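You operate a simulated robot arm through the tools that you are given. There is no shell and no other tool. Be economical: measure what you need, move in short steps, check, and stop when the job is done.

The job below is to be done with a simulated two-armed robot. You get a single attempt, and the scene is never put back.

JOB
Pick up the pot that says "LOT 92" from the top of the desk with one hand, pass it to the other hand and put it in the chute. Set down upright: pot.

It is judged by the outcome, as a careful person would: the job done as asked, and still so three seconds after it is handed in. It fails if anything else is knocked over, pushed out of place, dropped, spilled or broken.

ROBOT AND FRAMES
Two 7-joint arms with two-finger parallel grippers on one trunk, on a base that drives. Base frame: it is fixed to the floor where the robot stands at the start and does not move with it; the origin is under the middle of the robot, x ahead of it, y to its left, z up; the surface under the hand at the start is at about z = 76. Readings come in cm, degrees, newtons and seconds.
The left shoulder is at the start at [5, 16.5, 108], the right one opposite. With the tool pointing down near the work surface each hand reaches from about 22 to 70 cm from the robot's upright axis, wherever it stands, measured 20 degrees to its own side. Places, roughly: chute inside (20x17 cm) [10, -330, 96]. Payload 3.91 kg a hand.
The tool frame of a hand sits at the grasp point between the pads (the TCP): z along the fingers, y along the line on which they close. The tips reach 3 cm beyond it. Largest opening 11 cm; finger width 2, thickness 1; the body of the gripper, 4.8 by 11.2 cm, starts 5.5 cm behind the TCP.
Orientation is told as [roll, pitch, yaw] about the base's x, y, z axes, in that order, counted from this pose: with the fingers straight down and closing along the base's y, the tool's x points along the base's -x, its y along +y and its z along -z.

CONTROLS
- The arms move only by the tool send_rows. It takes "left_rows", "right_rows" or both (then of equal length, played together; a hand with none holds still); each is a list of rows, each a list of 7 numbers: the finger opening in cm, from 0 to 11, then the shift along the base's x, y, z in cm, then the turn, a rotation vector about the base's x, y, z in degrees. In form: [[grip, x, y, z, wx, wy, wz], ...]. A call has 1 to 10 rows; each row shifts and turns the commanded pose from where the row before left it. Rows are played at 5 a second. More than 5 cm and 8.6 degrees between two rows, or a gripper value outside its range, and nothing of the call is played. Where a pose cannot be reached the arm comes as near as it can. A force on the tool above 40 N (or 10 N above the force at the start of the call, whichever is more), or a blocked arm, ends the call early, and 0.2 s more pass. The fingers move at their own pace (about 4.5 cm/s each) and stop on an object; they squeeze with about 27 N. The grip force told is the motor's: it shows also when the fingers shut on nothing. Time passes only in rows, and 0.2 s behind the last, so rows that do not move let the fingers close. The reply holds the time, the measured pose of the TCP, the force on the tool along the base axes, the opening and the grip force, in the units named above and with some noise, with the torque about the TCP (base axes, N m) and any sound that the robot's microphone picked up.
- Cameras (640 x 400 px; columns grow to the right, rows downward): "scene" is now at [10.34, 1.08, 124.7]; the picture's right is [0.12, -0.99, 0.00], its down [-0.66, -0.08, -0.74] and it looks along [0.74, 0.09, -0.67] (base axes); focal length 247 px, centre (320, 200). "left" rides on the left gripper at [7.2, -1.7, -10.3] in its tool frame; the picture's right is [0.23, 0.97, 0.00], its down [-0.76, 0.18, -0.62] and it looks along [-0.61, 0.14, 0.78] (tool axes); focal length 222 px, centre (320, 200). "right" rides on the right gripper at [7.2, 1.7, -10.3] in its tool frame; the picture's right is [-0.23, 0.97, 0.00], its down [-0.76, -0.18, -0.62] and it looks along [-0.61, -0.14, 0.78] (tool axes); focal length 222 px, centre (320, 200). There is no depth. A picture from a camera that has moved, and an enlarged one, comes with that camera's place and axes in the base frame and with its lens. The place of the scene camera against the robot may be out by one fixed shift of up to 1.8 cm in any direction.
- grab_frame(camera): a new picture of that camera. The clock stands still meanwhile.
- slide_trunk(by): slides the trunk up (or, below 0, down) by that many cm; the arms and the scene camera ride with it, the base frame stays. It gives what a move gives, with no picture.
- roll_base(legs): drives the robot by 1 to 6 legs, each [ahead, left, turn to the left] in cm, cm and degrees, along the robot's own axes; the way and the turn of a leg run together, so that a leg with both is an arc; at most 150 cm and 180 degrees a leg. The arms and the cameras ride along, it lands a little off, and it stops where it bumps. It gives what a move gives.
- aim_head(pan, tilt): turns the head with the scene camera to pan (to the left, within 80 degrees either way) and tilt (down, from -29 to 69), counted from straight ahead of the robot. It gives what a move gives.
- inspect(camera, box): a new picture of the part [left, top, right, bottom] of that camera's present view, enlarged. The clock stands still meanwhile.
- job_done(): hands the job in; it is judged then, once.

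Work in short steps. Places have to be worked out from the pictures, the camera data and where the tool is seen: move nearer, look again, correct. Check each grasp and each placing, and mend what went wrong. You have 120 turns and 108 pictures in all, those below and enlarged ones among them. Open the grippers and draw the arms clear of the work before you hand the job in, unless the task says otherwise; then end with one line.

The tools are called by a JSON object that holds its "fn" and its "kwargs". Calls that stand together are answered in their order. send_rows: Moves the arms, as the interface text tells. Its arguments: {"type":"object","properties":{"left_rows":{"type":"array","items":{"type":"array","items":{"type":"number"}}},"right_rows":{"type":"array","items":{"type":"array","items":{"type":"number"}}}},"required":[]} The other tools are called the same way: slide_trunk (by) slides the trunk up or down; roll_base (legs) drives the base; aim_head (pan, tilt) turns the head that bears the scene camera; grab_frame (camera) takes a picture; inspect (camera, box) takes an enlarged picture of a part of a camera's view; job_done () hands the job in.

At the start:

```text
clock: 0.0
left_tool_pos: [51.44, 25.93, 96.83]
left_tcp_rot: [-0.2, 0.0, 0.0]
left_contact_force: [0.2, 0.0, 0.4]
left_moment: [-0.03, 0.03, 0.01]
left_opening: 10.97
left_gripper_force: 0.0
right_tool_pos: [45.23, -16.25, 100.28]
right_tcp_rot: [0.0, 0.0, 0.0]
right_contact_force: [0.8, 0.3, -0.1]
right_moment: [0.0, 0.02, 0.0]
right_opening: 10.99
right_gripper_force: 0.1
trunk travel left (down, up): [-30.0, 20.3]
robot x, y, heading: [0.12, 0.27, -0.0]
head pan, tilt: [6.9, 42.0]
```

scene: 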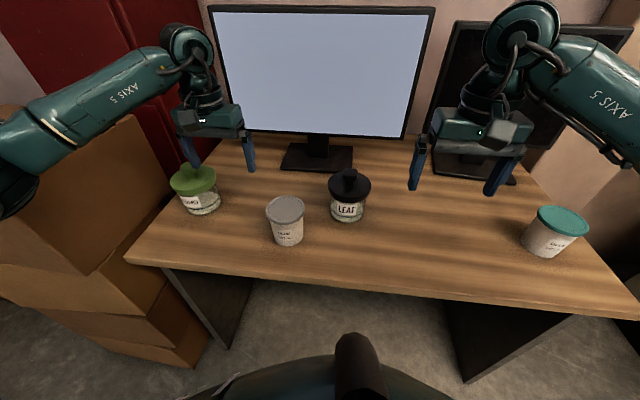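
right: 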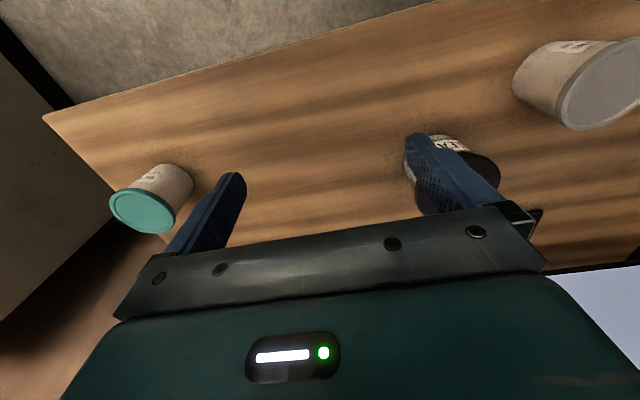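
left: 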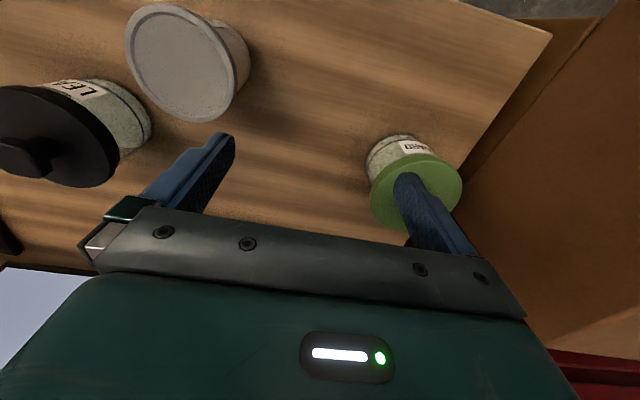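

I need to read the labels on the pots: four pots are visible, so I enlarge the two tubs first.

{"fn": "inspect", "kwargs": {"camera": "scene", "box": [255, 185, 325, 255]}}

{"fn": "inspect", "kwargs": {"camera": "scene", "box": [515, 195, 595, 265]}}

```text
5.71 times, centred on (290, 220) of scene
camera zoom: at [10.34, 1.08, 124.7], right [0.12, -0.99, 0.0], down [-0.66, -0.08, -0.74], along [0.74, 0.09, -0.67], focal length 1413 px, centre (491, 86)
```

zoom: 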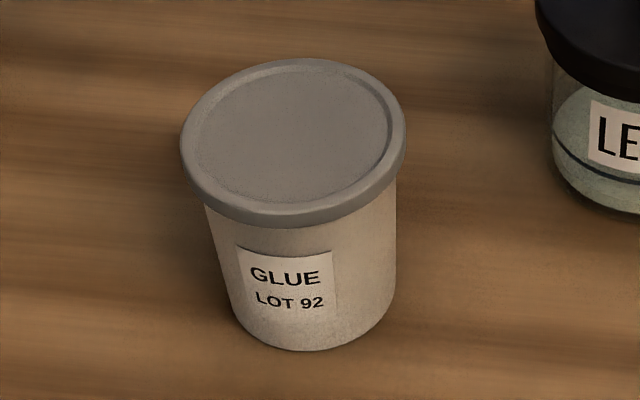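

```text
5.71 times, centred on (555, 230) of scene
camera zoom: at [10.34, 1.08, 124.7], right [0.12, -0.99, 0.0], down [-0.66, -0.08, -0.74], along [0.74, 0.09, -0.67], focal length 1413 px, centre (-1023, 29)
```

zoom: 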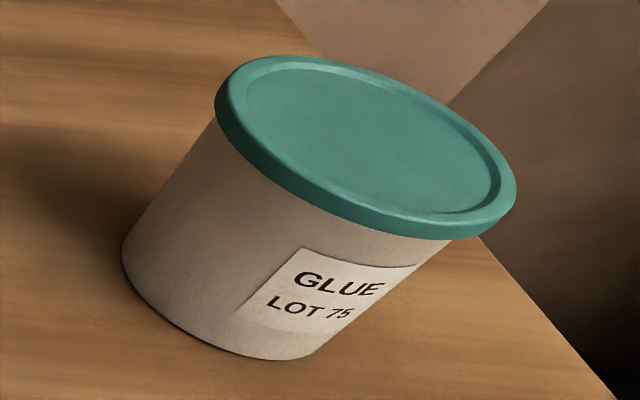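

The grey-lidded pot is LOT 92; I put it at about [48.7, 13.6], 10.5 cm tall, lid about 8.7 cm wide. Before I choose the grips I look at the chute to my right.

{"fn": "aim_head", "kwargs": {"pan": -80, "tilt": 10}}

{"fn": "grab_frame", "kwargs": {"camera": "scene"}}

```text
clock: 1.6
left_tool_pos: [51.44, 26.1, 96.89]
left_tcp_rot: [0.0, 0.1, 0.0]
left_contact_force: [-0.6, 0.3, 0.0]
left_moment: [0.02, 0.01, 0.04]
left_opening: 10.98
left_gripper_force: 0.1
right_tool_pos: [45.13, -16.31, 100.25]
right_tcp_rot: [0.1, 0.0, 0.0]
right_contact_force: [0.5, 0.8, -0.5]
right_moment: [0.03, -0.02, 0.04]
right_opening: 11.01
right_gripper_force: 0.1
trunk travel left (down, up): [-30.0, 20.3]
robot x, y, heading: [-0.02, 0.17, 0.3]
head pan, tilt: [-80.0, 10.0]
```

```text
102 pictures are left
camera scene: at [3.66, -9.09, 129.77], right [-0.98, -0.17, 0.0], down [-0.03, 0.17, -0.98], along [0.17, -0.97, -0.17], focal length 247 px, centre (320, 200)
```

scene: 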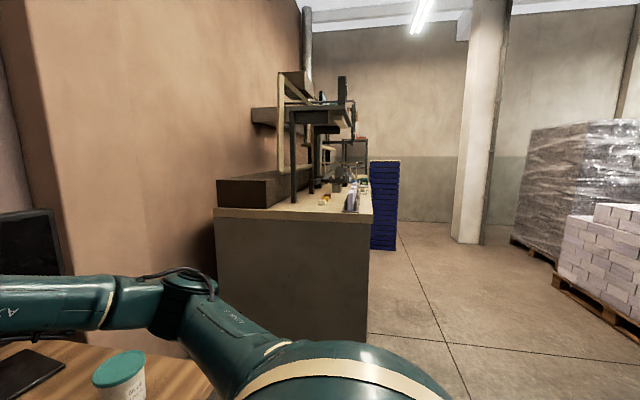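

The chute should be near pixel (358,183), by the workbench. I enlarge that part.

{"fn": "inspect", "kwargs": {"camera": "scene", "box": [270, 60, 410, 260]}}

{"fn": "inspect", "kwargs": {"camera": "scene", "box": [305, 150, 385, 220]}}

```text
2.00 times, centred on (340, 160) of scene
camera zoom: at [3.66, -9.09, 129.77], right [-0.98, -0.17, 0.0], down [-0.03, 0.17, -0.98], along [0.17, -0.97, -0.17], focal length 494 px, centre (280, 280)
```

zoom: 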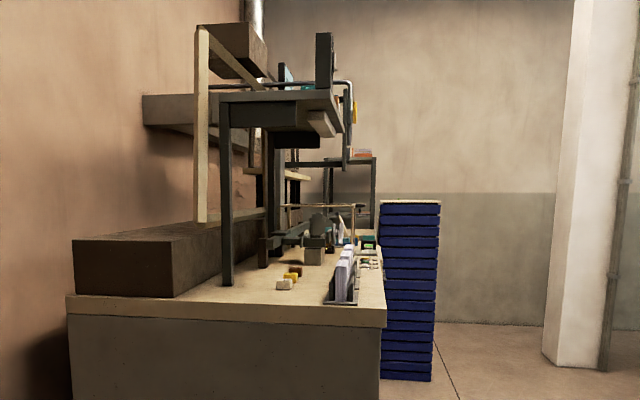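

```text
5.71 times, centred on (345, 185) of scene
camera zoom: at [3.66, -9.09, 129.77], right [-0.98, -0.17, 0.0], down [-0.03, 0.17, -0.98], along [0.17, -0.97, -0.17], focal length 1413 px, centre (177, 286)
```

zoom: 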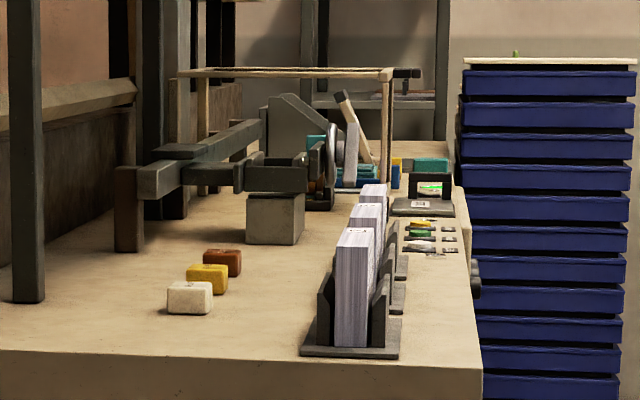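

The chute seems to be on the bench's front edge, past y≈-200. I need to know its shape before I decide which hand finishes, so I back off and drive right empty-handed for a look.

{"fn": "roll_base", "kwargs": {"legs": [[-50, 0, 0], [0, -130, 0]]}}

{"fn": "aim_head", "kwargs": {"pan": -60, "tilt": 15}}

{"fn": "grab_frame", "kwargs": {"camera": "scene"}}

```text
clock: 16.0
left_tool_pos: [1.88, -106.04, 96.93]
left_tcp_rot: [0.1, 0.0, 0.4]
left_contact_force: [0.2, 0.4, 0.0]
left_moment: [0.0, 0.01, 0.0]
left_opening: 11.0
left_gripper_force: 0.1
right_tool_pos: [-4.07, -148.64, 100.27]
right_tcp_rot: [0.0, 0.0, 0.3]
right_contact_force: [0.1, 0.5, 0.4]
right_moment: [0.0, 0.01, 0.02]
right_opening: 10.99
right_gripper_force: 0.0
trunk travel left (down, up): [-30.0, 20.3]
robot x, y, heading: [-49.03, -132.46, 0.1]
head pan, tilt: [-80.0, 10.0]
```

```text
clock: 16.8
left_tool_pos: [1.97, -106.07, 96.88]
left_tcp_rot: [0.0, 0.0, 0.3]
left_contact_force: [0.5, -0.1, -0.2]
left_moment: [0.01, 0.0, -0.01]
left_opening: 11.02
left_gripper_force: 0.0
right_tool_pos: [-4.04, -148.63, 100.38]
right_tcp_rot: [0.0, 0.0, 0.3]
right_contact_force: [1.0, -0.3, 0.6]
right_moment: [0.03, 0.01, 0.01]
right_opening: 11.02
right_gripper_force: 0.2
trunk travel left (down, up): [-30.0, 20.3]
robot x, y, heading: [-48.84, -132.84, 0.2]
head pan, tilt: [-60.0, 15.0]
```

```text
99 pictures are left
camera scene: at [-42.57, -140.45, 128.96], right [-0.86, -0.5, 0.0], down [-0.13, 0.22, -0.97], along [0.49, -0.83, -0.26], focal length 247 px, centre (320, 200)
```

scene: 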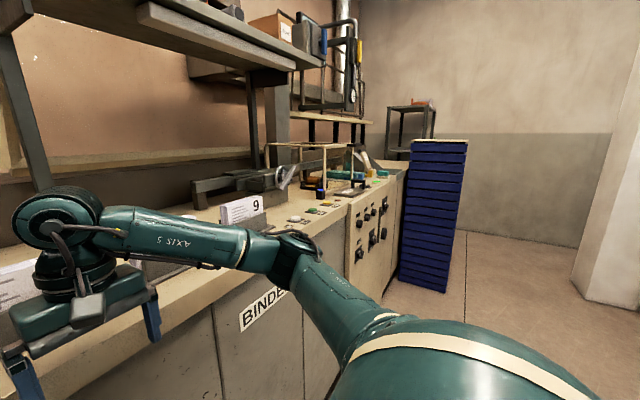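

The bench is the BINDERY machine and the chute seems to be at its far end, near pixel (384,179). I back off a bit for clearance and go further right for a better view.

{"fn": "roll_base", "kwargs": {"legs": [[-30, 0, 0], [0, -140, 0]]}}

{"fn": "aim_head", "kwargs": {"pan": -35, "tilt": 20}}

{"fn": "grab_frame", "kwargs": {"camera": "scene"}}

```text
clock: 31.0
left_tool_pos: [-26.01, -246.64, 96.94]
left_tcp_rot: [0.1, 0.0, 1.3]
left_contact_force: [0.2, -0.1, -0.5]
left_moment: [-0.02, -0.01, 0.0]
left_opening: 11.03
left_gripper_force: 0.1
right_tool_pos: [-31.3, -289.33, 100.4]
right_tcp_rot: [0.1, 0.1, 1.4]
right_contact_force: [0.2, -1.2, -0.3]
right_moment: [0.03, -0.01, 0.0]
right_opening: 11.0
right_gripper_force: 0.0
trunk travel left (down, up): [-30.0, 20.3]
robot x, y, heading: [-76.62, -273.96, 1.4]
head pan, tilt: [-60.0, 15.0]
```

```text
clock: 31.9
left_tool_pos: [-26.11, -246.74, 96.95]
left_tcp_rot: [0.0, -0.1, 1.4]
left_contact_force: [-0.2, 0.7, -0.2]
left_moment: [0.03, -0.02, -0.01]
left_opening: 11.01
left_gripper_force: 0.1
right_tool_pos: [-31.33, -289.36, 100.37]
right_tcp_rot: [0.0, 0.0, 1.4]
right_contact_force: [0.0, -0.2, 0.2]
right_moment: [0.0, 0.02, 0.02]
right_opening: 11.02
right_gripper_force: 0.1
trunk travel left (down, up): [-30.0, 20.3]
robot x, y, heading: [-77.01, -274.29, 1.6]
head pan, tilt: [-35.0, 20.0]
```

```text
98 pictures are left
camera scene: at [-67.08, -279.04, 128.14], right [-0.55, -0.83, 0.0], down [-0.28, 0.19, -0.94], along [0.78, -0.52, -0.34], focal length 247 px, centre (320, 200)
```

scene: 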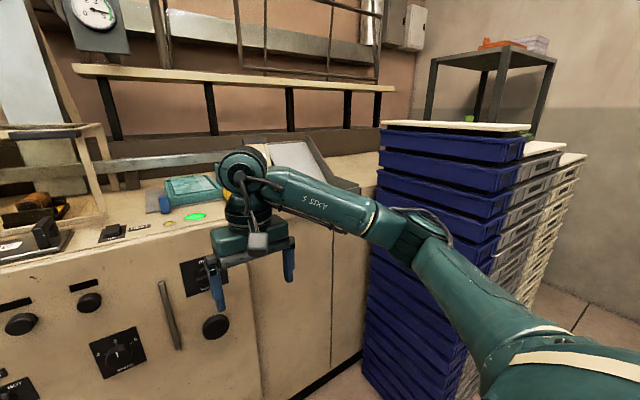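

My right arm hides the chute spot (about pixel (320,197)). I lower the right hand in free air ahead of the bench and look again.

{"fn": "send_rows", "kwargs": {"right_rows": [[11, -2, 0, -5, 0, 0, 0], [11, -2, 0, -5, 0, 0, 0], [11, -2, 2, -5, 0, 0, 0], [11, -2, 2, -5, 0, 0, 0], [11, -2, 2, -4, 0, 0, 0]]}}

{"fn": "aim_head", "kwargs": {"pan": -35, "tilt": 25}}

{"fn": "grab_frame", "kwargs": {"camera": "scene"}}

```text
refused: row 1 steps farther than a row can; nothing moved
```

```text
clock: 32.6
left_tool_pos: [-26.14, -246.66, 96.88]
left_tcp_rot: [0.1, 0.1, 1.4]
left_contact_force: [-0.3, 0.7, -0.2]
left_moment: [0.02, 0.02, -0.03]
left_opening: 11.01
left_gripper_force: 0.0
right_tool_pos: [-31.42, -289.45, 100.37]
right_tcp_rot: [0.0, 0.1, 1.5]
right_contact_force: [-0.6, -0.7, -0.7]
right_moment: [-0.02, 0.03, 0.02]
right_opening: 10.99
right_gripper_force: 0.1
trunk travel left (down, up): [-30.0, 20.3]
robot x, y, heading: [-76.68, -273.83, 1.5]
head pan, tilt: [-35.0, 25.0]
```

```text
97 pictures are left
camera scene: at [-67.16, -278.98, 127.34], right [-0.55, -0.83, 0.0], down [-0.35, 0.23, -0.91], along [0.75, -0.5, -0.42], focal length 247 px, centre (320, 200)
```

scene: 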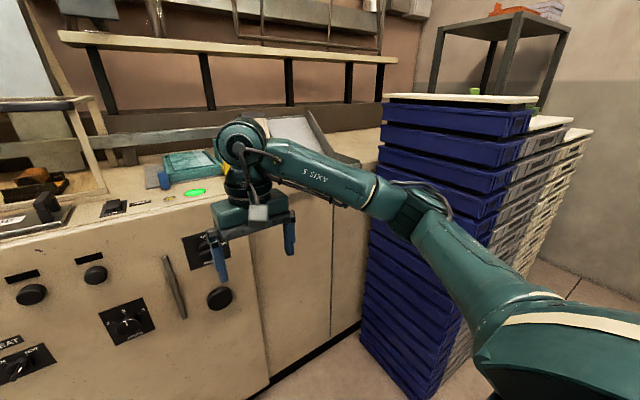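

The step was too long for one row; I send the lowering again with shorter steps, then look.

{"fn": "send_rows", "kwargs": {"right_rows": [[11, -1, 0, -4.5, 0, 0, 0], [11, -1, 0, -4.5, 0, 0, 0], [11, -1, 1, -4.5, 0, 0, 0], [11, -1, 1, -4.5, 0, 0, 0], [11, -1, 1, -4, 0, 0, 0], [11, -1, 1, -4, 0, 0, 0]]}}

{"fn": "grab_frame", "kwargs": {"camera": "scene"}}

```text
clock: 34.0
left_tool_pos: [-26.08, -246.65, 96.88]
left_tcp_rot: [0.1, -0.1, 1.3]
left_contact_force: [-0.7, -0.4, 0.0]
left_moment: [0.0, -0.03, 0.0]
left_opening: 10.96
left_gripper_force: 0.1
right_tool_pos: [-37.44, -285.29, 74.27]
right_tcp_rot: [0.0, 0.0, 1.3]
right_contact_force: [-0.5, 0.4, 0.4]
right_moment: [0.0, 0.03, -0.04]
right_opening: 11.01
right_gripper_force: 0.0
trunk travel left (down, up): [-30.0, 20.3]
robot x, y, heading: [-77.23, -273.99, 1.5]
head pan, tilt: [-35.0, 25.0]
```

```text
96 pictures are left
camera scene: at [-67.16, -278.98, 127.34], right [-0.55, -0.83, 0.0], down [-0.35, 0.23, -0.91], along [0.75, -0.5, -0.42], focal length 247 px, centre (320, 200)
```

scene: 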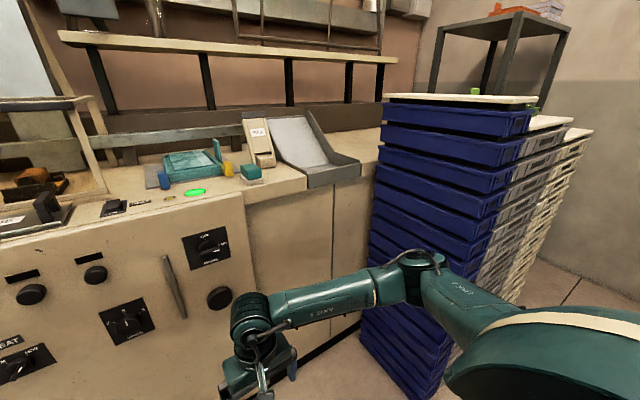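

{"fn": "inspect", "kwargs": {"camera": "scene", "box": [220, 90, 400, 210]}}

```text
3.33 times, centred on (310, 150) of scene
camera zoom: at [-67.16, -278.98, 127.34], right [-0.55, -0.83, 0.0], down [-0.35, 0.23, -0.91], along [0.75, -0.5, -0.42], focal length 824 px, centre (353, 367)
```

zoom: 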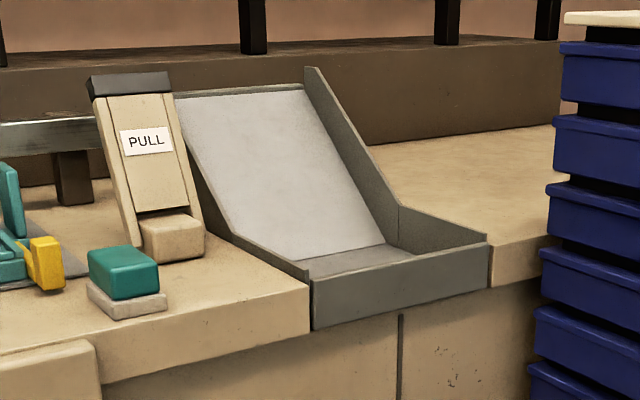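

The chute is a slide ending in a flat tray (about x 2–18, y -320…-340, floor z≈96) with a low front lip; a vertical hand suits it. The tall tray stack at y<-347 threatens the right elbow, so I bring the right hand to the intended placing posture out here and look at where the elbow lies.

{"fn": "send_rows", "kwargs": {"right_rows": [[11, 1.7, -1.8, 3.9, 0, 0, 0], [11, 1.7, -1.8, 3.9, 0, 0, 0], [11, 1.7, -1.8, 3.9, 0, 0, 0], [11, 1.7, -1.8, 3.9, 0, 0, 0], [11, 1.7, -1.8, 3.9, 0, 0, 0], [11, 1.7, -1.8, 3.9, 0, 0, 0], [11, 1.7, -1.8, 3.9, 0, 0, 0], [11, 1.7, -1.8, 3.9, 0, 0, 0]]}}

{"fn": "aim_head", "kwargs": {"pan": -55, "tilt": 45}}

{"fn": "grab_frame", "kwargs": {"camera": "scene"}}

```text
clock: 35.8
left_tool_pos: [-26.14, -246.73, 96.96]
left_tcp_rot: [0.0, 0.0, 1.5]
left_contact_force: [-0.5, 0.7, -0.7]
left_moment: [0.02, 0.01, 0.01]
left_opening: 11.01
left_gripper_force: 0.0
right_tool_pos: [-24.02, -299.37, 105.39]
right_tcp_rot: [0.1, 0.0, 1.5]
right_contact_force: [-0.8, 0.7, 0.9]
right_moment: [0.01, -0.03, -0.02]
right_opening: 10.99
right_gripper_force: 0.0
trunk travel left (down, up): [-30.0, 20.3]
robot x, y, heading: [-76.79, -273.81, 1.5]
head pan, tilt: [-35.0, 25.0]
```

```text
clock: 36.6
left_tool_pos: [-26.11, -246.68, 97.01]
left_tcp_rot: [0.0, 0.0, 1.4]
left_contact_force: [-0.5, 0.8, 0.5]
left_moment: [0.03, 0.02, 0.0]
left_opening: 11.0
left_gripper_force: 0.1
right_tool_pos: [-23.87, -299.39, 105.41]
right_tcp_rot: [0.0, 0.0, 1.4]
right_contact_force: [0.2, 0.8, -0.3]
right_moment: [0.01, 0.01, -0.03]
right_opening: 11.0
right_gripper_force: 0.1
trunk travel left (down, up): [-30.0, 20.3]
robot x, y, heading: [-76.75, -274.18, 1.3]
head pan, tilt: [-55.0, 45.0]
```

```text
94 pictures are left
camera scene: at [-70.0, -280.43, 124.28], right [-0.8, -0.59, 0.0], down [-0.42, 0.57, -0.71], along [0.42, -0.57, -0.71], focal length 247 px, centre (320, 200)
```

scene: 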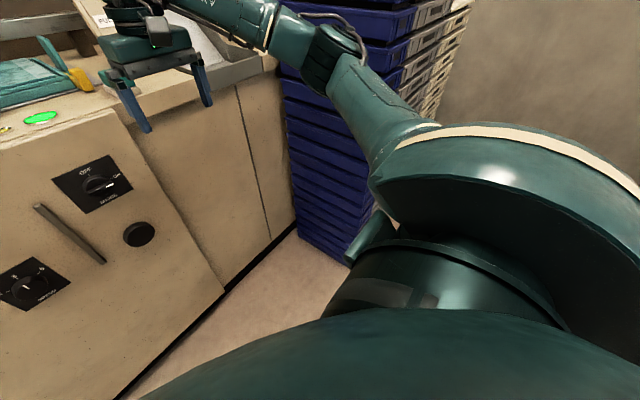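

The elbow lies about 42 cm right of the robot's axis, so for placing I will stand turned about 30° right with the arm stretched, well clear of the stack. Now I go back to the desk, stopping about 13 cm further back and 10 cm further left than at the start.

{"fn": "roll_base", "kwargs": {"legs": [[0, 0, -1.4], [0, 145, 0], [0, 138, 0]]}}

{"fn": "aim_head", "kwargs": {"pan": 7, "tilt": 35}}

{"fn": "grab_frame", "kwargs": {"camera": "scene"}}

```text
clock: 61.9
left_tool_pos: [-25.94, 37.59, 96.77]
left_tcp_rot: [0.0, 0.1, 0.2]
left_contact_force: [0.6, 0.2, -0.2]
left_moment: [0.01, 0.02, 0.03]
left_opening: 10.99
left_gripper_force: 0.0
right_tool_pos: [-24.77, -15.08, 105.37]
right_tcp_rot: [0.0, 0.1, 0.2]
right_contact_force: [-0.3, -0.1, -0.4]
right_moment: [-0.03, -0.01, 0.02]
right_opening: 11.01
right_gripper_force: 0.2
trunk travel left (down, up): [-30.0, 20.3]
robot x, y, heading: [-76.96, 11.34, -0.0]
head pan, tilt: [-55.0, 45.0]
```

```text
clock: 63.2
left_tool_pos: [-25.87, 37.65, 96.88]
left_tcp_rot: [0.0, 0.0, 0.2]
left_contact_force: [0.7, -0.2, 0.5]
left_moment: [0.01, 0.0, 0.01]
left_opening: 11.0
left_gripper_force: 0.0
right_tool_pos: [-24.82, -15.22, 105.47]
right_tcp_rot: [0.1, 0.0, 0.3]
right_contact_force: [-0.3, -0.5, -0.4]
right_moment: [-0.03, 0.04, -0.03]
right_opening: 11.03
right_gripper_force: 0.2
trunk travel left (down, up): [-30.0, 20.3]
robot x, y, heading: [-77.07, 10.96, 0.5]
head pan, tilt: [7.0, 35.0]
```

```text
93 pictures are left
camera scene: at [-66.45, 12.5, 125.75], right [0.12, -0.99, 0.0], down [-0.57, -0.07, -0.82], along [0.81, 0.1, -0.57], focal length 247 px, centre (320, 200)
```

scene: 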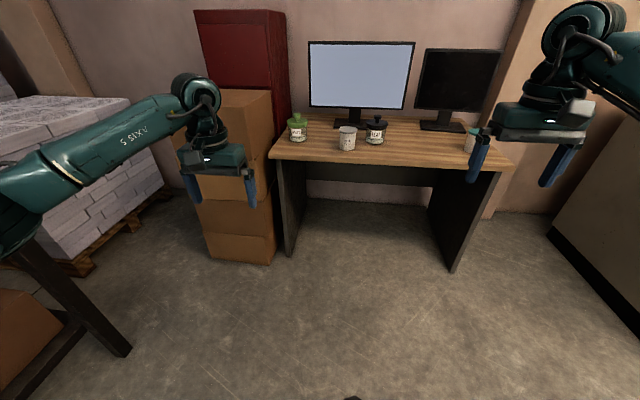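

I tilt the left hand here in free air: 60° forward so the fingers point ahead and down, then about 17° inward, drawing it toward the middle.

{"fn": "send_rows", "kwargs": {"left_rows": [[11, 0, -1.5, 0, 0, -8.57, 0], [11, 0, -1.5, 0, 0, -8.57, 0], [11, 0, -1.5, 0, 0, -8.57, 0], [11, 0, -1.5, 0, 0, -8.57, 0], [11, 0, -1.5, 0, 0, -8.57, 0], [11, 0, -1.5, 0, 0, -8.57, 0], [11, 0, -1.5, 0, 0, -8.57, 0], [11, 0, -1.5, 0, 0, 0, -8.5], [11, 0, -1.5, 0, 0, 0, -8.5]]}}

{"fn": "grab_frame", "kwargs": {"camera": "scene"}}

```text
clock: 65.2
left_tool_pos: [-25.92, 24.0, 96.84]
left_tcp_rot: [-0.4, -60.1, -16.8]
left_contact_force: [0.2, -0.4, 1.1]
left_moment: [-0.02, -0.04, 0.02]
left_opening: 11.01
left_gripper_force: 0.1
right_tool_pos: [-24.79, -15.03, 105.37]
right_tcp_rot: [0.0, 0.0, 0.2]
right_contact_force: [-0.1, -0.3, -1.2]
right_moment: [0.0, 0.04, 0.0]
right_opening: 11.0
right_gripper_force: 0.0
trunk travel left (down, up): [-30.0, 20.3]
robot x, y, heading: [-77.42, 11.06, 0.4]
head pan, tilt: [7.0, 35.0]
```

```text
92 pictures are left
camera scene: at [-66.45, 12.51, 125.76], right [0.13, -0.99, 0.0], down [-0.57, -0.07, -0.82], along [0.81, 0.1, -0.57], focal length 247 px, centre (320, 200)
```

scene: 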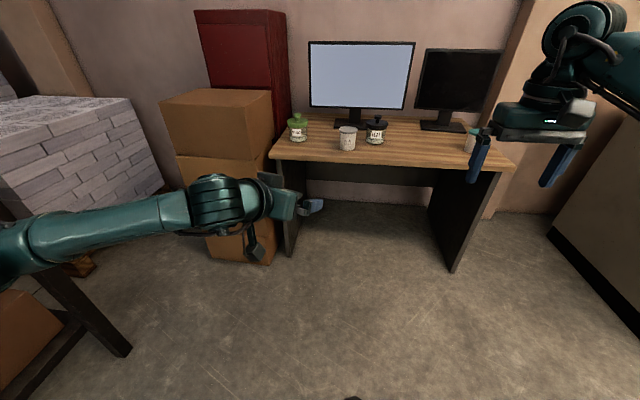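

The tilt is good and the hand sits 51 cm ahead of the robot, 13 cm left. I drive 62 cm ahead; the hand then stops short of the pots, well above the desk top.

{"fn": "roll_base", "kwargs": {"legs": [[40, 0, 0], [22, -1, 0]]}}

{"fn": "aim_head", "kwargs": {"pan": 0, "tilt": 45}}

{"fn": "grab_frame", "kwargs": {"camera": "scene"}}

{"fn": "grab_frame", "kwargs": {"camera": "left"}}

```text
clock: 69.0
left_tool_pos: [35.75, 23.82, 96.94]
left_tcp_rot: [-0.4, -60.0, -16.2]
left_contact_force: [0.5, 0.2, -0.5]
left_moment: [0.0, 0.01, 0.01]
left_opening: 10.98
left_gripper_force: 0.0
right_tool_pos: [37.13, -15.32, 105.36]
right_tcp_rot: [0.0, 0.0, 0.6]
right_contact_force: [0.2, -0.6, -0.3]
right_moment: [0.04, 0.01, 0.0]
right_opening: 10.99
right_gripper_force: 0.0
trunk travel left (down, up): [-30.0, 20.3]
robot x, y, heading: [-15.55, 10.74, 0.6]
head pan, tilt: [7.0, 35.0]
```

```text
clock: 69.7
left_tool_pos: [35.74, 23.79, 96.89]
left_tcp_rot: [-0.5, -60.0, -16.2]
left_contact_force: [0.1, 0.3, -0.5]
left_moment: [0.03, 0.04, -0.02]
left_opening: 11.01
left_gripper_force: 0.1
right_tool_pos: [37.16, -15.3, 105.5]
right_tcp_rot: [0.0, 0.0, 0.6]
right_contact_force: [-1.1, -0.5, -0.4]
right_moment: [0.03, 0.02, 0.0]
right_opening: 11.0
right_gripper_force: 0.0
trunk travel left (down, up): [-30.0, 20.3]
robot x, y, heading: [-15.66, 10.46, 0.7]
head pan, tilt: [0.0, 45.0]
```

```text
91 pictures are left
camera scene: at [-5.35, 10.99, 124.28], right [0.01, -1.0, 0.0], down [-0.71, -0.01, -0.71], along [0.71, 0.01, -0.71], focal length 247 px, centre (320, 200)
```

scene: 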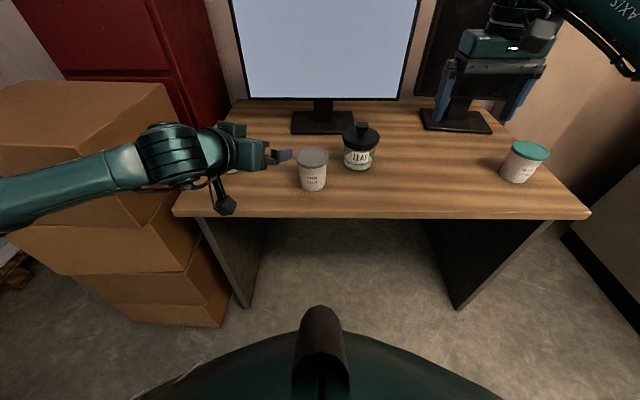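

```text
90 pictures are left
camera left: at [23.19, 25.6, 95.86], right [0.17, 0.97, -0.2], down [-0.1, 0.22, 0.97], along [0.98, -0.14, 0.13], focal length 222 px, centre (320, 200)
```

left: 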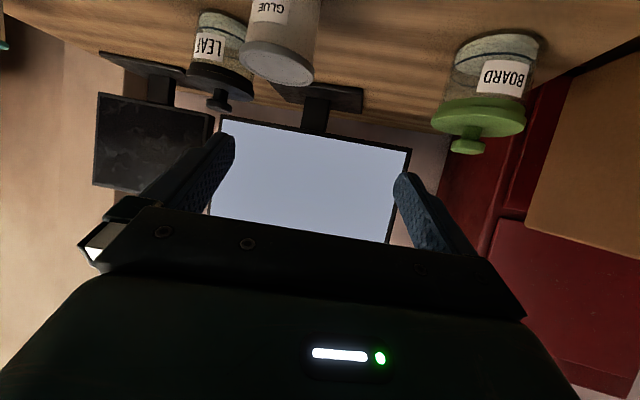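

The forearm seems clear of the cardboard boxes at left. I enlarge the pot to fix its place from this second viewpoint.

{"fn": "inspect", "kwargs": {"camera": "scene", "box": [260, 120, 400, 210]}}

{"fn": "inspect", "kwargs": {"camera": "scene", "box": [0, 80, 280, 330]}}

```text
4.44 times, centred on (330, 165) of scene
camera zoom: at [-5.35, 10.99, 124.28], right [0.01, -1.0, 0.0], down [-0.71, -0.01, -0.71], along [0.71, 0.01, -0.71], focal length 1099 px, centre (276, 356)
```

zoom: 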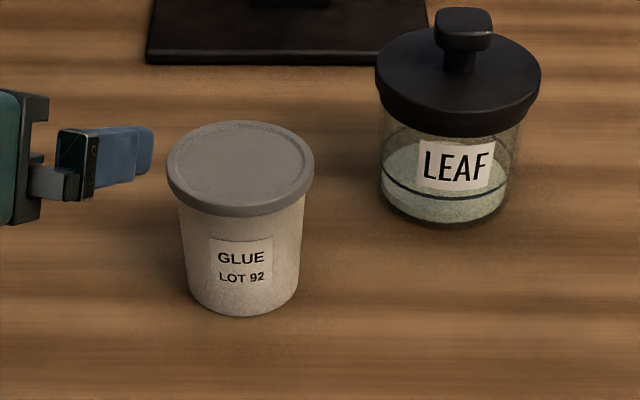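

```text
1.60 times, centred on (140, 205) of scene
camera zoom: at [-5.35, 10.99, 124.28], right [0.01, -1.0, 0.0], down [-0.71, -0.01, -0.71], along [0.71, 0.01, -0.71], focal length 396 px, centre (608, 192)
```

zoom: 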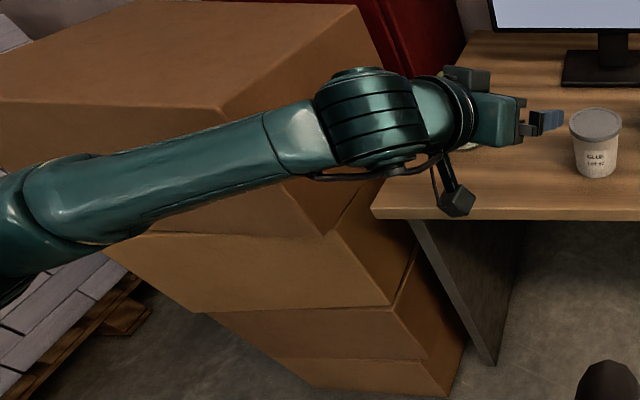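

The pot stands at about [49.8, 14.0], some 9.3 cm tall with a 9 cm lid, and the finger's place in the picture agrees with its reading to half a centimetre. I lower the left hand to a stand-off 11 cm in front of the pot along the tool's heading.

{"fn": "send_rows", "kwargs": {"left_rows": [[11, 0.7, -1.35, -3.0, 0, 0, 0], [11, 0.7, -1.35, -3.0, 0, 0, 0], [11, 0.7, -1.35, -3.0, 0, 0, 0], [11, 0.7, -1.35, -3.0, 0, 0, 0], [11, 0.7, -1.35, -3.0, 0, 0, 0]]}}

{"fn": "grab_frame", "kwargs": {"camera": "scene"}}

{"fn": "grab_frame", "kwargs": {"camera": "left"}}

```text
clock: 70.9
left_tool_pos: [37.65, 20.32, 88.91]
left_tcp_rot: [-0.3, -60.0, -16.2]
left_contact_force: [0.3, -0.1, -1.3]
left_moment: [0.03, 0.01, -0.02]
left_opening: 11.0
left_gripper_force: 0.0
left hand out of reach, approached as far as the arm can: row 3, 4, 5
right_tool_pos: [37.17, -15.37, 105.34]
right_tcp_rot: [-0.1, -0.1, 0.6]
right_contact_force: [0.1, -0.1, -0.7]
right_moment: [0.0, -0.01, -0.01]
right_opening: 11.0
right_gripper_force: 0.1
trunk travel left (down, up): [-30.0, 20.3]
robot x, y, heading: [-15.57, 10.76, 0.8]
head pan, tilt: [0.0, 45.0]
```

```text
87 pictures are left
camera scene: at [-5.36, 10.99, 124.27], right [0.01, -1.0, 0.0], down [-0.71, -0.01, -0.71], along [0.71, 0.01, -0.71], focal length 247 px, centre (320, 200)
```

scene: 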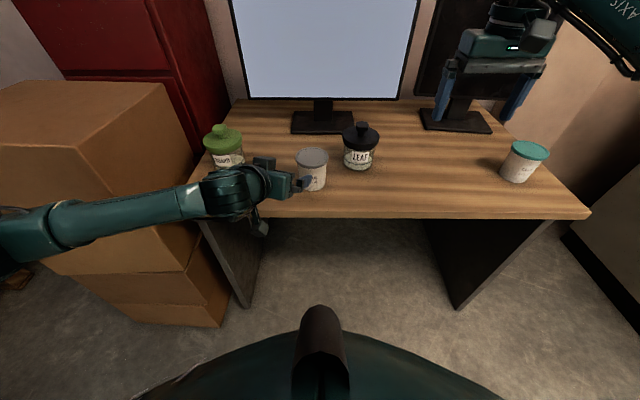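

```text
86 pictures are left
camera left: at [25.03, 22.0, 87.85], right [0.17, 0.97, -0.2], down [-0.1, 0.22, 0.97], along [0.98, -0.14, 0.13], focal length 222 px, centre (320, 200)
```

left: 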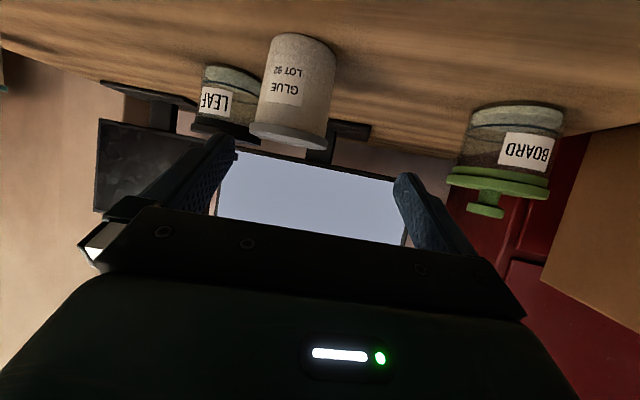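

The arm cannot fold lower in this posture, so I lower the trunk instead: 8 cm brings the hand to about z = 81.

{"fn": "slide_trunk", "kwargs": {"by": -6.5}}

{"fn": "grab_frame", "kwargs": {"camera": "left"}}

```text
clock: 72.0
left_tool_pos: [37.61, 20.21, 82.55]
left_tcp_rot: [-0.4, -60.0, -16.1]
left_contact_force: [0.9, 0.3, 0.6]
left_moment: [0.03, -0.01, -0.03]
left_opening: 11.0
left_gripper_force: 0.0
right_tool_pos: [37.27, -15.31, 98.98]
right_tcp_rot: [0.0, 0.0, 0.7]
right_contact_force: [-0.1, 0.3, -0.3]
right_moment: [-0.02, 0.01, 0.0]
right_opening: 10.98
right_gripper_force: 0.0
trunk travel left (down, up): [-23.5, 26.8]
robot x, y, heading: [-15.47, 10.85, 0.6]
head pan, tilt: [0.0, 45.0]
```

```text
85 pictures are left
camera left: at [25.03, 22.02, 81.37], right [0.17, 0.97, -0.2], down [-0.1, 0.22, 0.97], along [0.98, -0.14, 0.13], focal length 222 px, centre (320, 200)
```

left: 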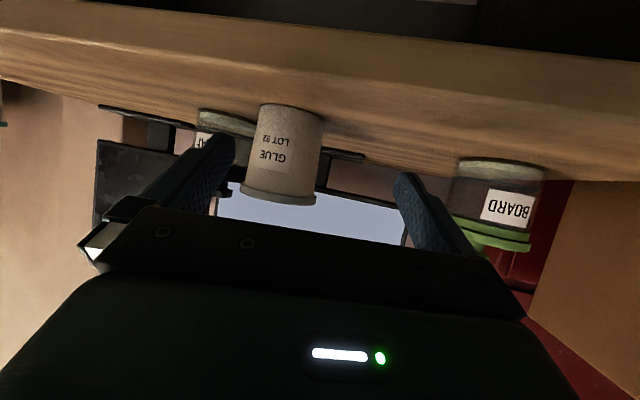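

The left view also puts the pot at about [49.5, 13.7], with the camera itself about 5 cm above the desk. I shift sideways onto the approach line and down slightly, checking that the arm follows.

{"fn": "send_rows", "kwargs": {"left_rows": [[11, 0.6, -1.7, -0.7, 0, 0, 0], [11, 0.6, -1.7, -0.7, 0, 0, 0]]}}

```text
clock: 72.5
left_tool_pos: [38.7, 16.95, 80.93]
left_tcp_rot: [-0.4, -59.8, -16.2]
left_contact_force: [0.0, 0.1, -1.0]
left_moment: [0.0, -0.04, 0.03]
left_opening: 11.01
left_gripper_force: 0.1
right_tool_pos: [37.05, -15.38, 98.82]
right_tcp_rot: [0.0, 0.0, 0.6]
right_contact_force: [0.2, -0.4, 0.4]
right_moment: [-0.02, 0.02, -0.01]
right_opening: 11.0
right_gripper_force: 0.1
trunk travel left (down, up): [-23.5, 26.8]
robot x, y, heading: [-15.59, 11.01, 0.6]
head pan, tilt: [0.0, 45.0]
```

The arm follows. I advance 6 cm of the remaining 9.5 and look before the fingers enclose the pot fully.

{"fn": "send_rows", "kwargs": {"left_rows": [[11, 1.87, -0.57, 0, 0, 0, 0], [11, 1.87, -0.57, 0, 0, 0, 0], [11, 1.87, -0.57, 0, 0, 0, 0]]}}

{"fn": "grab_frame", "kwargs": {"camera": "left"}}

{"fn": "inspect", "kwargs": {"camera": "scene", "box": [200, 80, 400, 220]}}

```text
clock: 73.3
left_tool_pos: [44.35, 15.06, 80.96]
left_tcp_rot: [-0.4, -60.0, -16.2]
left_contact_force: [0.2, 0.1, 0.4]
left_moment: [-0.01, -0.01, -0.01]
left_opening: 11.01
left_gripper_force: 0.1
right_tool_pos: [37.02, -15.27, 98.94]
right_tcp_rot: [0.1, 0.0, 0.6]
right_contact_force: [-0.2, -0.1, -0.2]
right_moment: [-0.03, -0.01, -0.07]
right_opening: 11.01
right_gripper_force: 0.0
trunk travel left (down, up): [-23.5, 26.8]
robot x, y, heading: [-15.28, 11.5, 0.5]
head pan, tilt: [0.0, 45.0]
```

```text
84 pictures are left
camera left: at [31.81, 16.94, 79.92], right [0.17, 0.97, -0.2], down [-0.1, 0.22, 0.97], along [0.98, -0.14, 0.13], focal length 222 px, centre (320, 200)
```

left: 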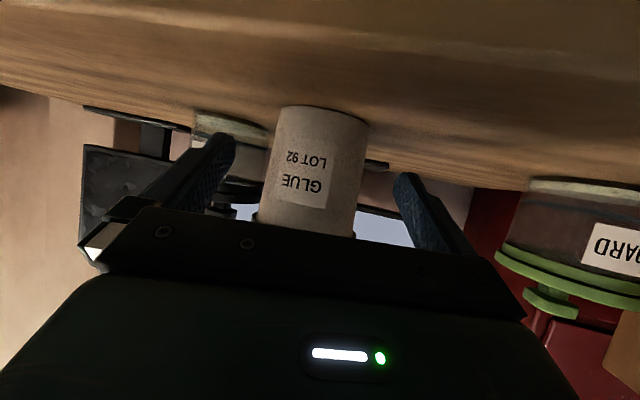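

```text
2.86 times, centred on (300, 150) of scene
camera zoom: at [-5.35, 10.98, 117.77], right [0.01, -1.0, 0.0], down [-0.71, -0.01, -0.71], along [0.71, 0.01, -0.71], focal length 706 px, centre (377, 343)
```

zoom: 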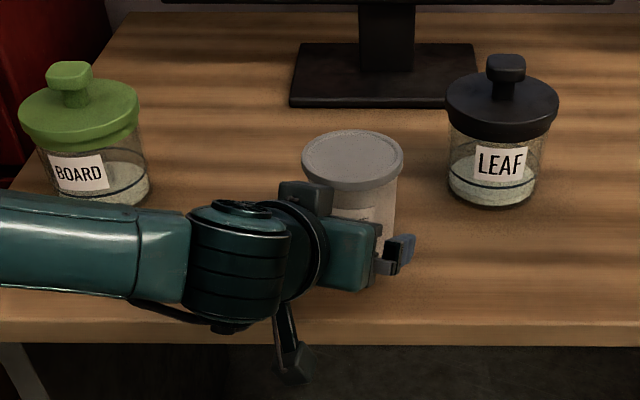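

The pot is centred between the fingers, but a dark block on top of the left gripper may meet the lid. I look closer at it, also with the right-hand camera.

{"fn": "inspect", "kwargs": {"camera": "scene", "box": [260, 110, 360, 200]}}

{"fn": "grab_frame", "kwargs": {"camera": "right"}}

```text
4.44 times, centred on (310, 155) of scene
camera zoom: at [-5.35, 10.98, 117.77], right [0.01, -1.0, 0.0], down [-0.71, -0.01, -0.71], along [0.71, 0.01, -0.71], focal length 1099 px, centre (364, 400)
```

zoom: 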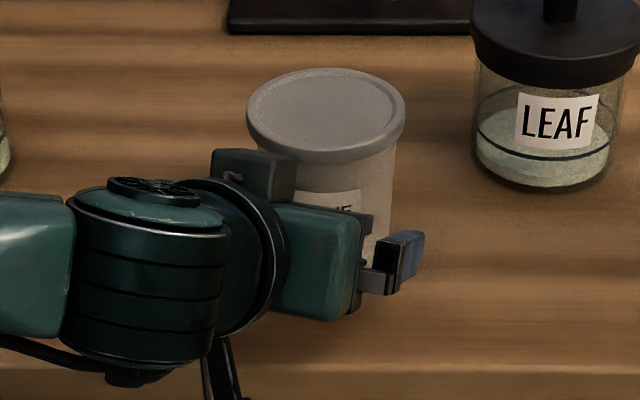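

```text
81 pictures are left
camera right: at [29.85, -13.74, 109.27], right [0.22, 0.98, 0.0], down [0.76, -0.17, 0.62], along [0.61, -0.14, -0.78], focal length 222 px, centre (320, 200)
```

right: 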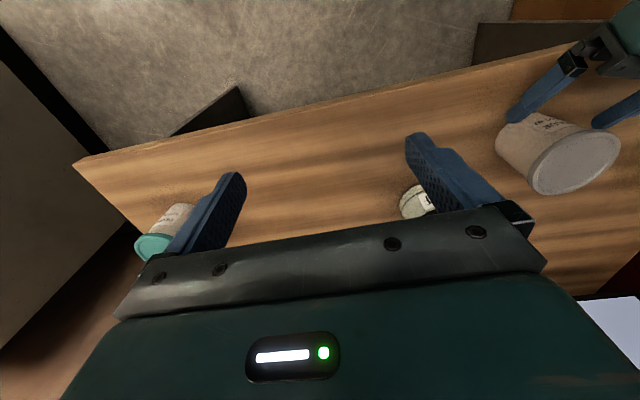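

The block sits behind on the wrist at about [38.8, 16.8, 88.8]; after the last 3.9 cm it will still be clear of the lid, above and short of it. I finish the advance and look.

{"fn": "send_rows", "kwargs": {"left_rows": [[11, 1.8, -0.5, 0, 0, 0, 0], [11, 1.8, -0.5, 0, 0, 0, 0]]}}

{"fn": "grab_frame", "kwargs": {"camera": "left"}}

{"fn": "inspect", "kwargs": {"camera": "scene", "box": [260, 110, 360, 200]}}

{"fn": "inspect", "kwargs": {"camera": "right", "box": [460, 20, 640, 220]}}

```text
clock: 74.0
left_tool_pos: [48.28, 14.17, 80.95]
left_tcp_rot: [-0.2, -60.0, -16.3]
left_contact_force: [0.3, 0.0, -0.6]
left_moment: [0.02, 0.02, 0.01]
left_opening: 11.02
left_gripper_force: 0.0
right_tool_pos: [37.1, -15.35, 98.92]
right_tcp_rot: [-0.1, 0.0, 0.6]
right_contact_force: [-1.0, 0.2, -0.4]
right_moment: [0.01, -0.01, -0.03]
right_opening: 11.01
right_gripper_force: 0.1
trunk travel left (down, up): [-23.5, 26.8]
robot x, y, heading: [-15.44, 10.71, 0.6]
head pan, tilt: [0.0, 45.0]
```

```text
80 pictures are left
camera left: at [35.56, 15.98, 79.89], right [0.17, 0.97, -0.2], down [-0.1, 0.22, 0.97], along [0.98, -0.14, 0.13], focal length 222 px, centre (320, 200)
```

left: 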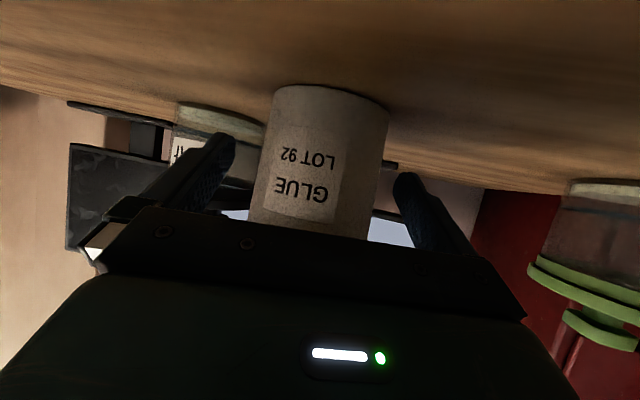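

```text
4.44 times, centred on (310, 155) of scene
camera zoom: at [-5.34, 10.98, 117.77], right [0.01, -1.0, 0.0], down [-0.71, -0.01, -0.71], along [0.71, 0.01, -0.71], focal length 1099 px, centre (364, 400)
```

zoom: 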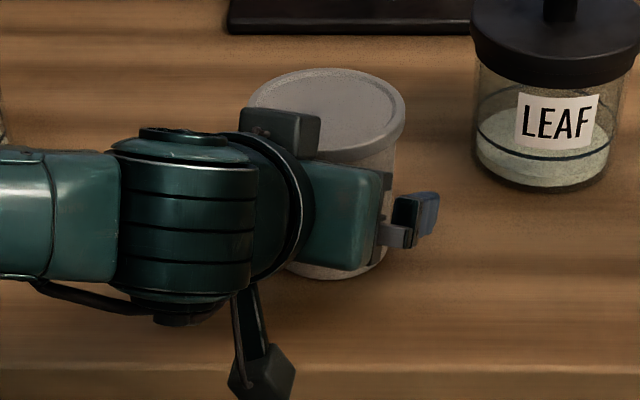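

```text
2.00 times, centred on (550, 120) of right
camera zoom: at [29.85, -13.74, 109.27], right [0.22, 0.98, 0.0], down [0.76, -0.17, 0.62], along [0.61, -0.14, -0.78], focal length 444 px, centre (-140, 360)
```

zoom: 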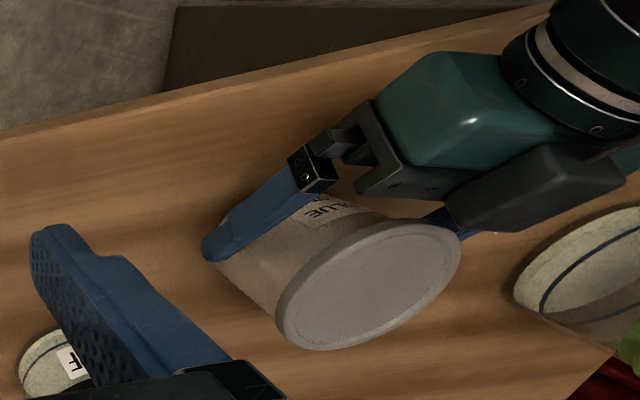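

The right-hand view shows the fingers on either side of the body with palm and block clear of the lid. I close the left hand.

{"fn": "send_rows", "kwargs": {"left_rows": [[0, 0, 0, 0, 0, 0, 0], [0, 0, 0, 0, 0, 0, 0], [0, 0, 0, 0, 0, 0, 0], [0, 0, 0, 0, 0, 0, 0], [0, 0, 0, 0, 0, 0, 0]]}}

{"fn": "inspect", "kwargs": {"camera": "right", "box": [460, 20, 640, 220]}}

```text
clock: 75.2
left_tool_pos: [48.12, 14.2, 81.06]
left_tcp_rot: [-0.5, -60.0, -16.2]
left_contact_force: [0.6, -0.6, -0.8]
left_moment: [-0.11, 0.01, 0.02]
left_opening: 7.68
left_gripper_force: 26.8
right_tool_pos: [37.09, -15.34, 98.9]
right_tcp_rot: [0.2, 0.0, 0.6]
right_contact_force: [0.8, 0.1, 0.6]
right_moment: [0.02, -0.01, -0.04]
right_opening: 11.02
right_gripper_force: 0.0
trunk travel left (down, up): [-23.5, 26.8]
robot x, y, heading: [-15.58, 10.4, 0.6]
head pan, tilt: [0.0, 45.0]
```

```text
2.00 times, centred on (550, 120) of right
camera zoom: at [29.85, -13.74, 109.27], right [0.22, 0.98, 0.0], down [0.76, -0.17, 0.62], along [0.61, -0.14, -0.78], focal length 444 px, centre (-140, 360)
```

zoom: 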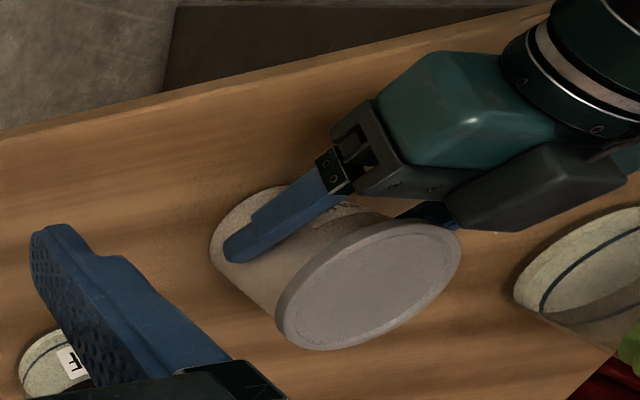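

The left hand holds the pot (7.7 cm, 27 N). I lift it slowly, then check.

{"fn": "send_rows", "kwargs": {"left_rows": [[0, 0, 0, 0.8, 0, 0, 0], [0, 0, 0, 1.2, 0, 0, 0], [0, -0.5, 0, 2, 0, 0, 0], [0, -0.5, 0, 2, 0, 0, 0], [0, -0.5, 0, 2, 0, 0, 0], [0, -0.5, 0, 2, 0, 0, 0], [0, 0, 0, 2, 0, 0, 0], [0, 0, 0, 0, 0, 0, 0]]}}

{"fn": "grab_frame", "kwargs": {"camera": "scene"}}

{"fn": "grab_frame", "kwargs": {"camera": "right"}}

```text
clock: 77.0
left_tool_pos: [46.11, 14.12, 93.06]
left_tcp_rot: [-0.5, -59.9, -16.3]
left_contact_force: [-0.5, -0.5, -4.1]
left_moment: [0.02, 0.08, -0.01]
left_opening: 7.69
left_gripper_force: 26.8
right_tool_pos: [37.26, -15.35, 98.85]
right_tcp_rot: [-0.1, 0.0, 0.6]
right_contact_force: [-0.8, -0.1, 0.5]
right_moment: [0.01, -0.02, 0.0]
right_opening: 10.98
right_gripper_force: 0.1
trunk travel left (down, up): [-23.5, 26.8]
robot x, y, heading: [-15.62, 11.18, 0.6]
head pan, tilt: [0.0, 45.0]
```

```text
76 pictures are left
camera scene: at [-5.31, 10.99, 117.77], right [0.01, -1.0, 0.0], down [-0.71, -0.01, -0.71], along [0.71, 0.01, -0.71], focal length 247 px, centre (320, 200)
```

scene: 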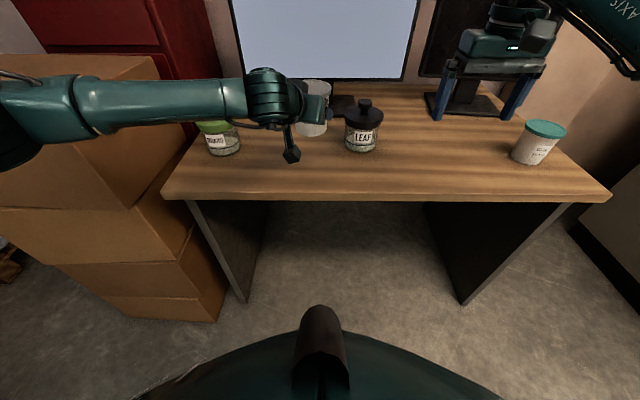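

```text
75 pictures are left
camera right: at [29.88, -13.74, 109.25], right [0.22, 0.98, 0.0], down [0.76, -0.17, 0.62], along [0.61, -0.14, -0.78], focal length 222 px, centre (320, 200)
```

right: 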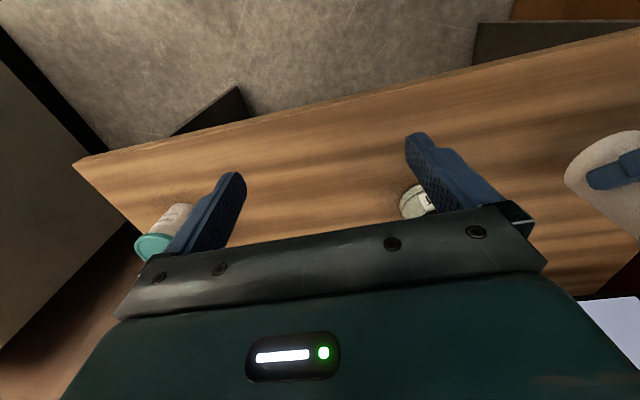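

The pot is up, hanging steady (about 4 N). I bring it 8 cm toward the middle and 4 cm higher while the right hand rises, ready to come over it.

{"fn": "send_rows", "kwargs": {"left_rows": [[0, 0, -2, 1, 0, 0, 0], [0, 0, -2, 1, 0, 0, 0], [0, 0, -2, 1, 0, 0, 0], [0, 0, -2, 1, 0, 0, 0], [0, 0, 0, 0, 0, 0, 0]], "right_rows": [[11, 0, 0, 4, 0, 0, 0], [11, 0, 0, 4, 0, 0, 0], [11, 0, 0, 4, 0, 0, 0], [11, 0, 0, 4, 0, 0, 0], [11, 0, 0, 2, 0, 0, 0]]}}

{"fn": "aim_head", "kwargs": {"pan": 0, "tilt": 25}}

{"fn": "grab_frame", "kwargs": {"camera": "scene"}}

{"fn": "grab_frame", "kwargs": {"camera": "left"}}

```text
clock: 78.2
left_tool_pos: [46.12, 6.01, 97.08]
left_tcp_rot: [-0.4, -59.9, -16.1]
left_contact_force: [-0.1, -0.1, -3.4]
left_moment: [-0.01, 0.1, -0.01]
left_opening: 7.73
left_gripper_force: 26.9
right_tool_pos: [37.19, -15.26, 116.99]
right_tcp_rot: [-0.1, -0.1, 0.6]
right_contact_force: [0.5, 0.0, 0.2]
right_moment: [-0.01, 0.02, 0.03]
right_opening: 11.01
right_gripper_force: 0.2
trunk travel left (down, up): [-23.5, 26.8]
robot x, y, heading: [-15.49, 10.76, 0.3]
head pan, tilt: [0.0, 45.0]
```

```text
clock: 79.0
left_tool_pos: [46.1, 6.13, 97.1]
left_tcp_rot: [-0.3, -59.9, -16.2]
left_contact_force: [0.0, -0.7, -4.5]
left_moment: [0.03, 0.06, 0.03]
left_opening: 7.69
left_gripper_force: 26.7
right_tool_pos: [37.23, -15.41, 116.78]
right_tcp_rot: [0.0, -0.1, 0.6]
right_contact_force: [-0.1, 0.5, 0.2]
right_moment: [0.03, 0.02, -0.03]
right_opening: 11.01
right_gripper_force: 0.1
trunk travel left (down, up): [-23.5, 26.8]
robot x, y, heading: [-15.56, 11.21, 0.8]
head pan, tilt: [0.0, 25.0]
```

```text
74 pictures are left
camera scene: at [-4.23, 10.99, 120.82], right [0.01, -1.0, 0.0], down [-0.42, 0.0, -0.91], along [0.91, 0.01, -0.42], focal length 247 px, centre (320, 200)
```

scene: 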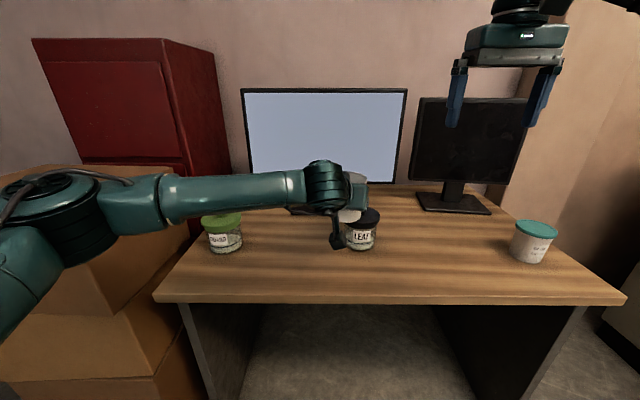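

```text
73 pictures are left
camera left: at [33.44, 7.86, 95.97], right [0.17, 0.97, -0.2], down [-0.1, 0.22, 0.97], along [0.98, -0.14, 0.13], focal length 222 px, centre (320, 200)
```

left: 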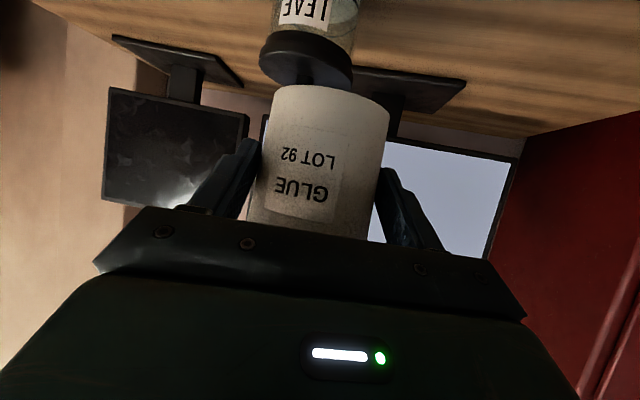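

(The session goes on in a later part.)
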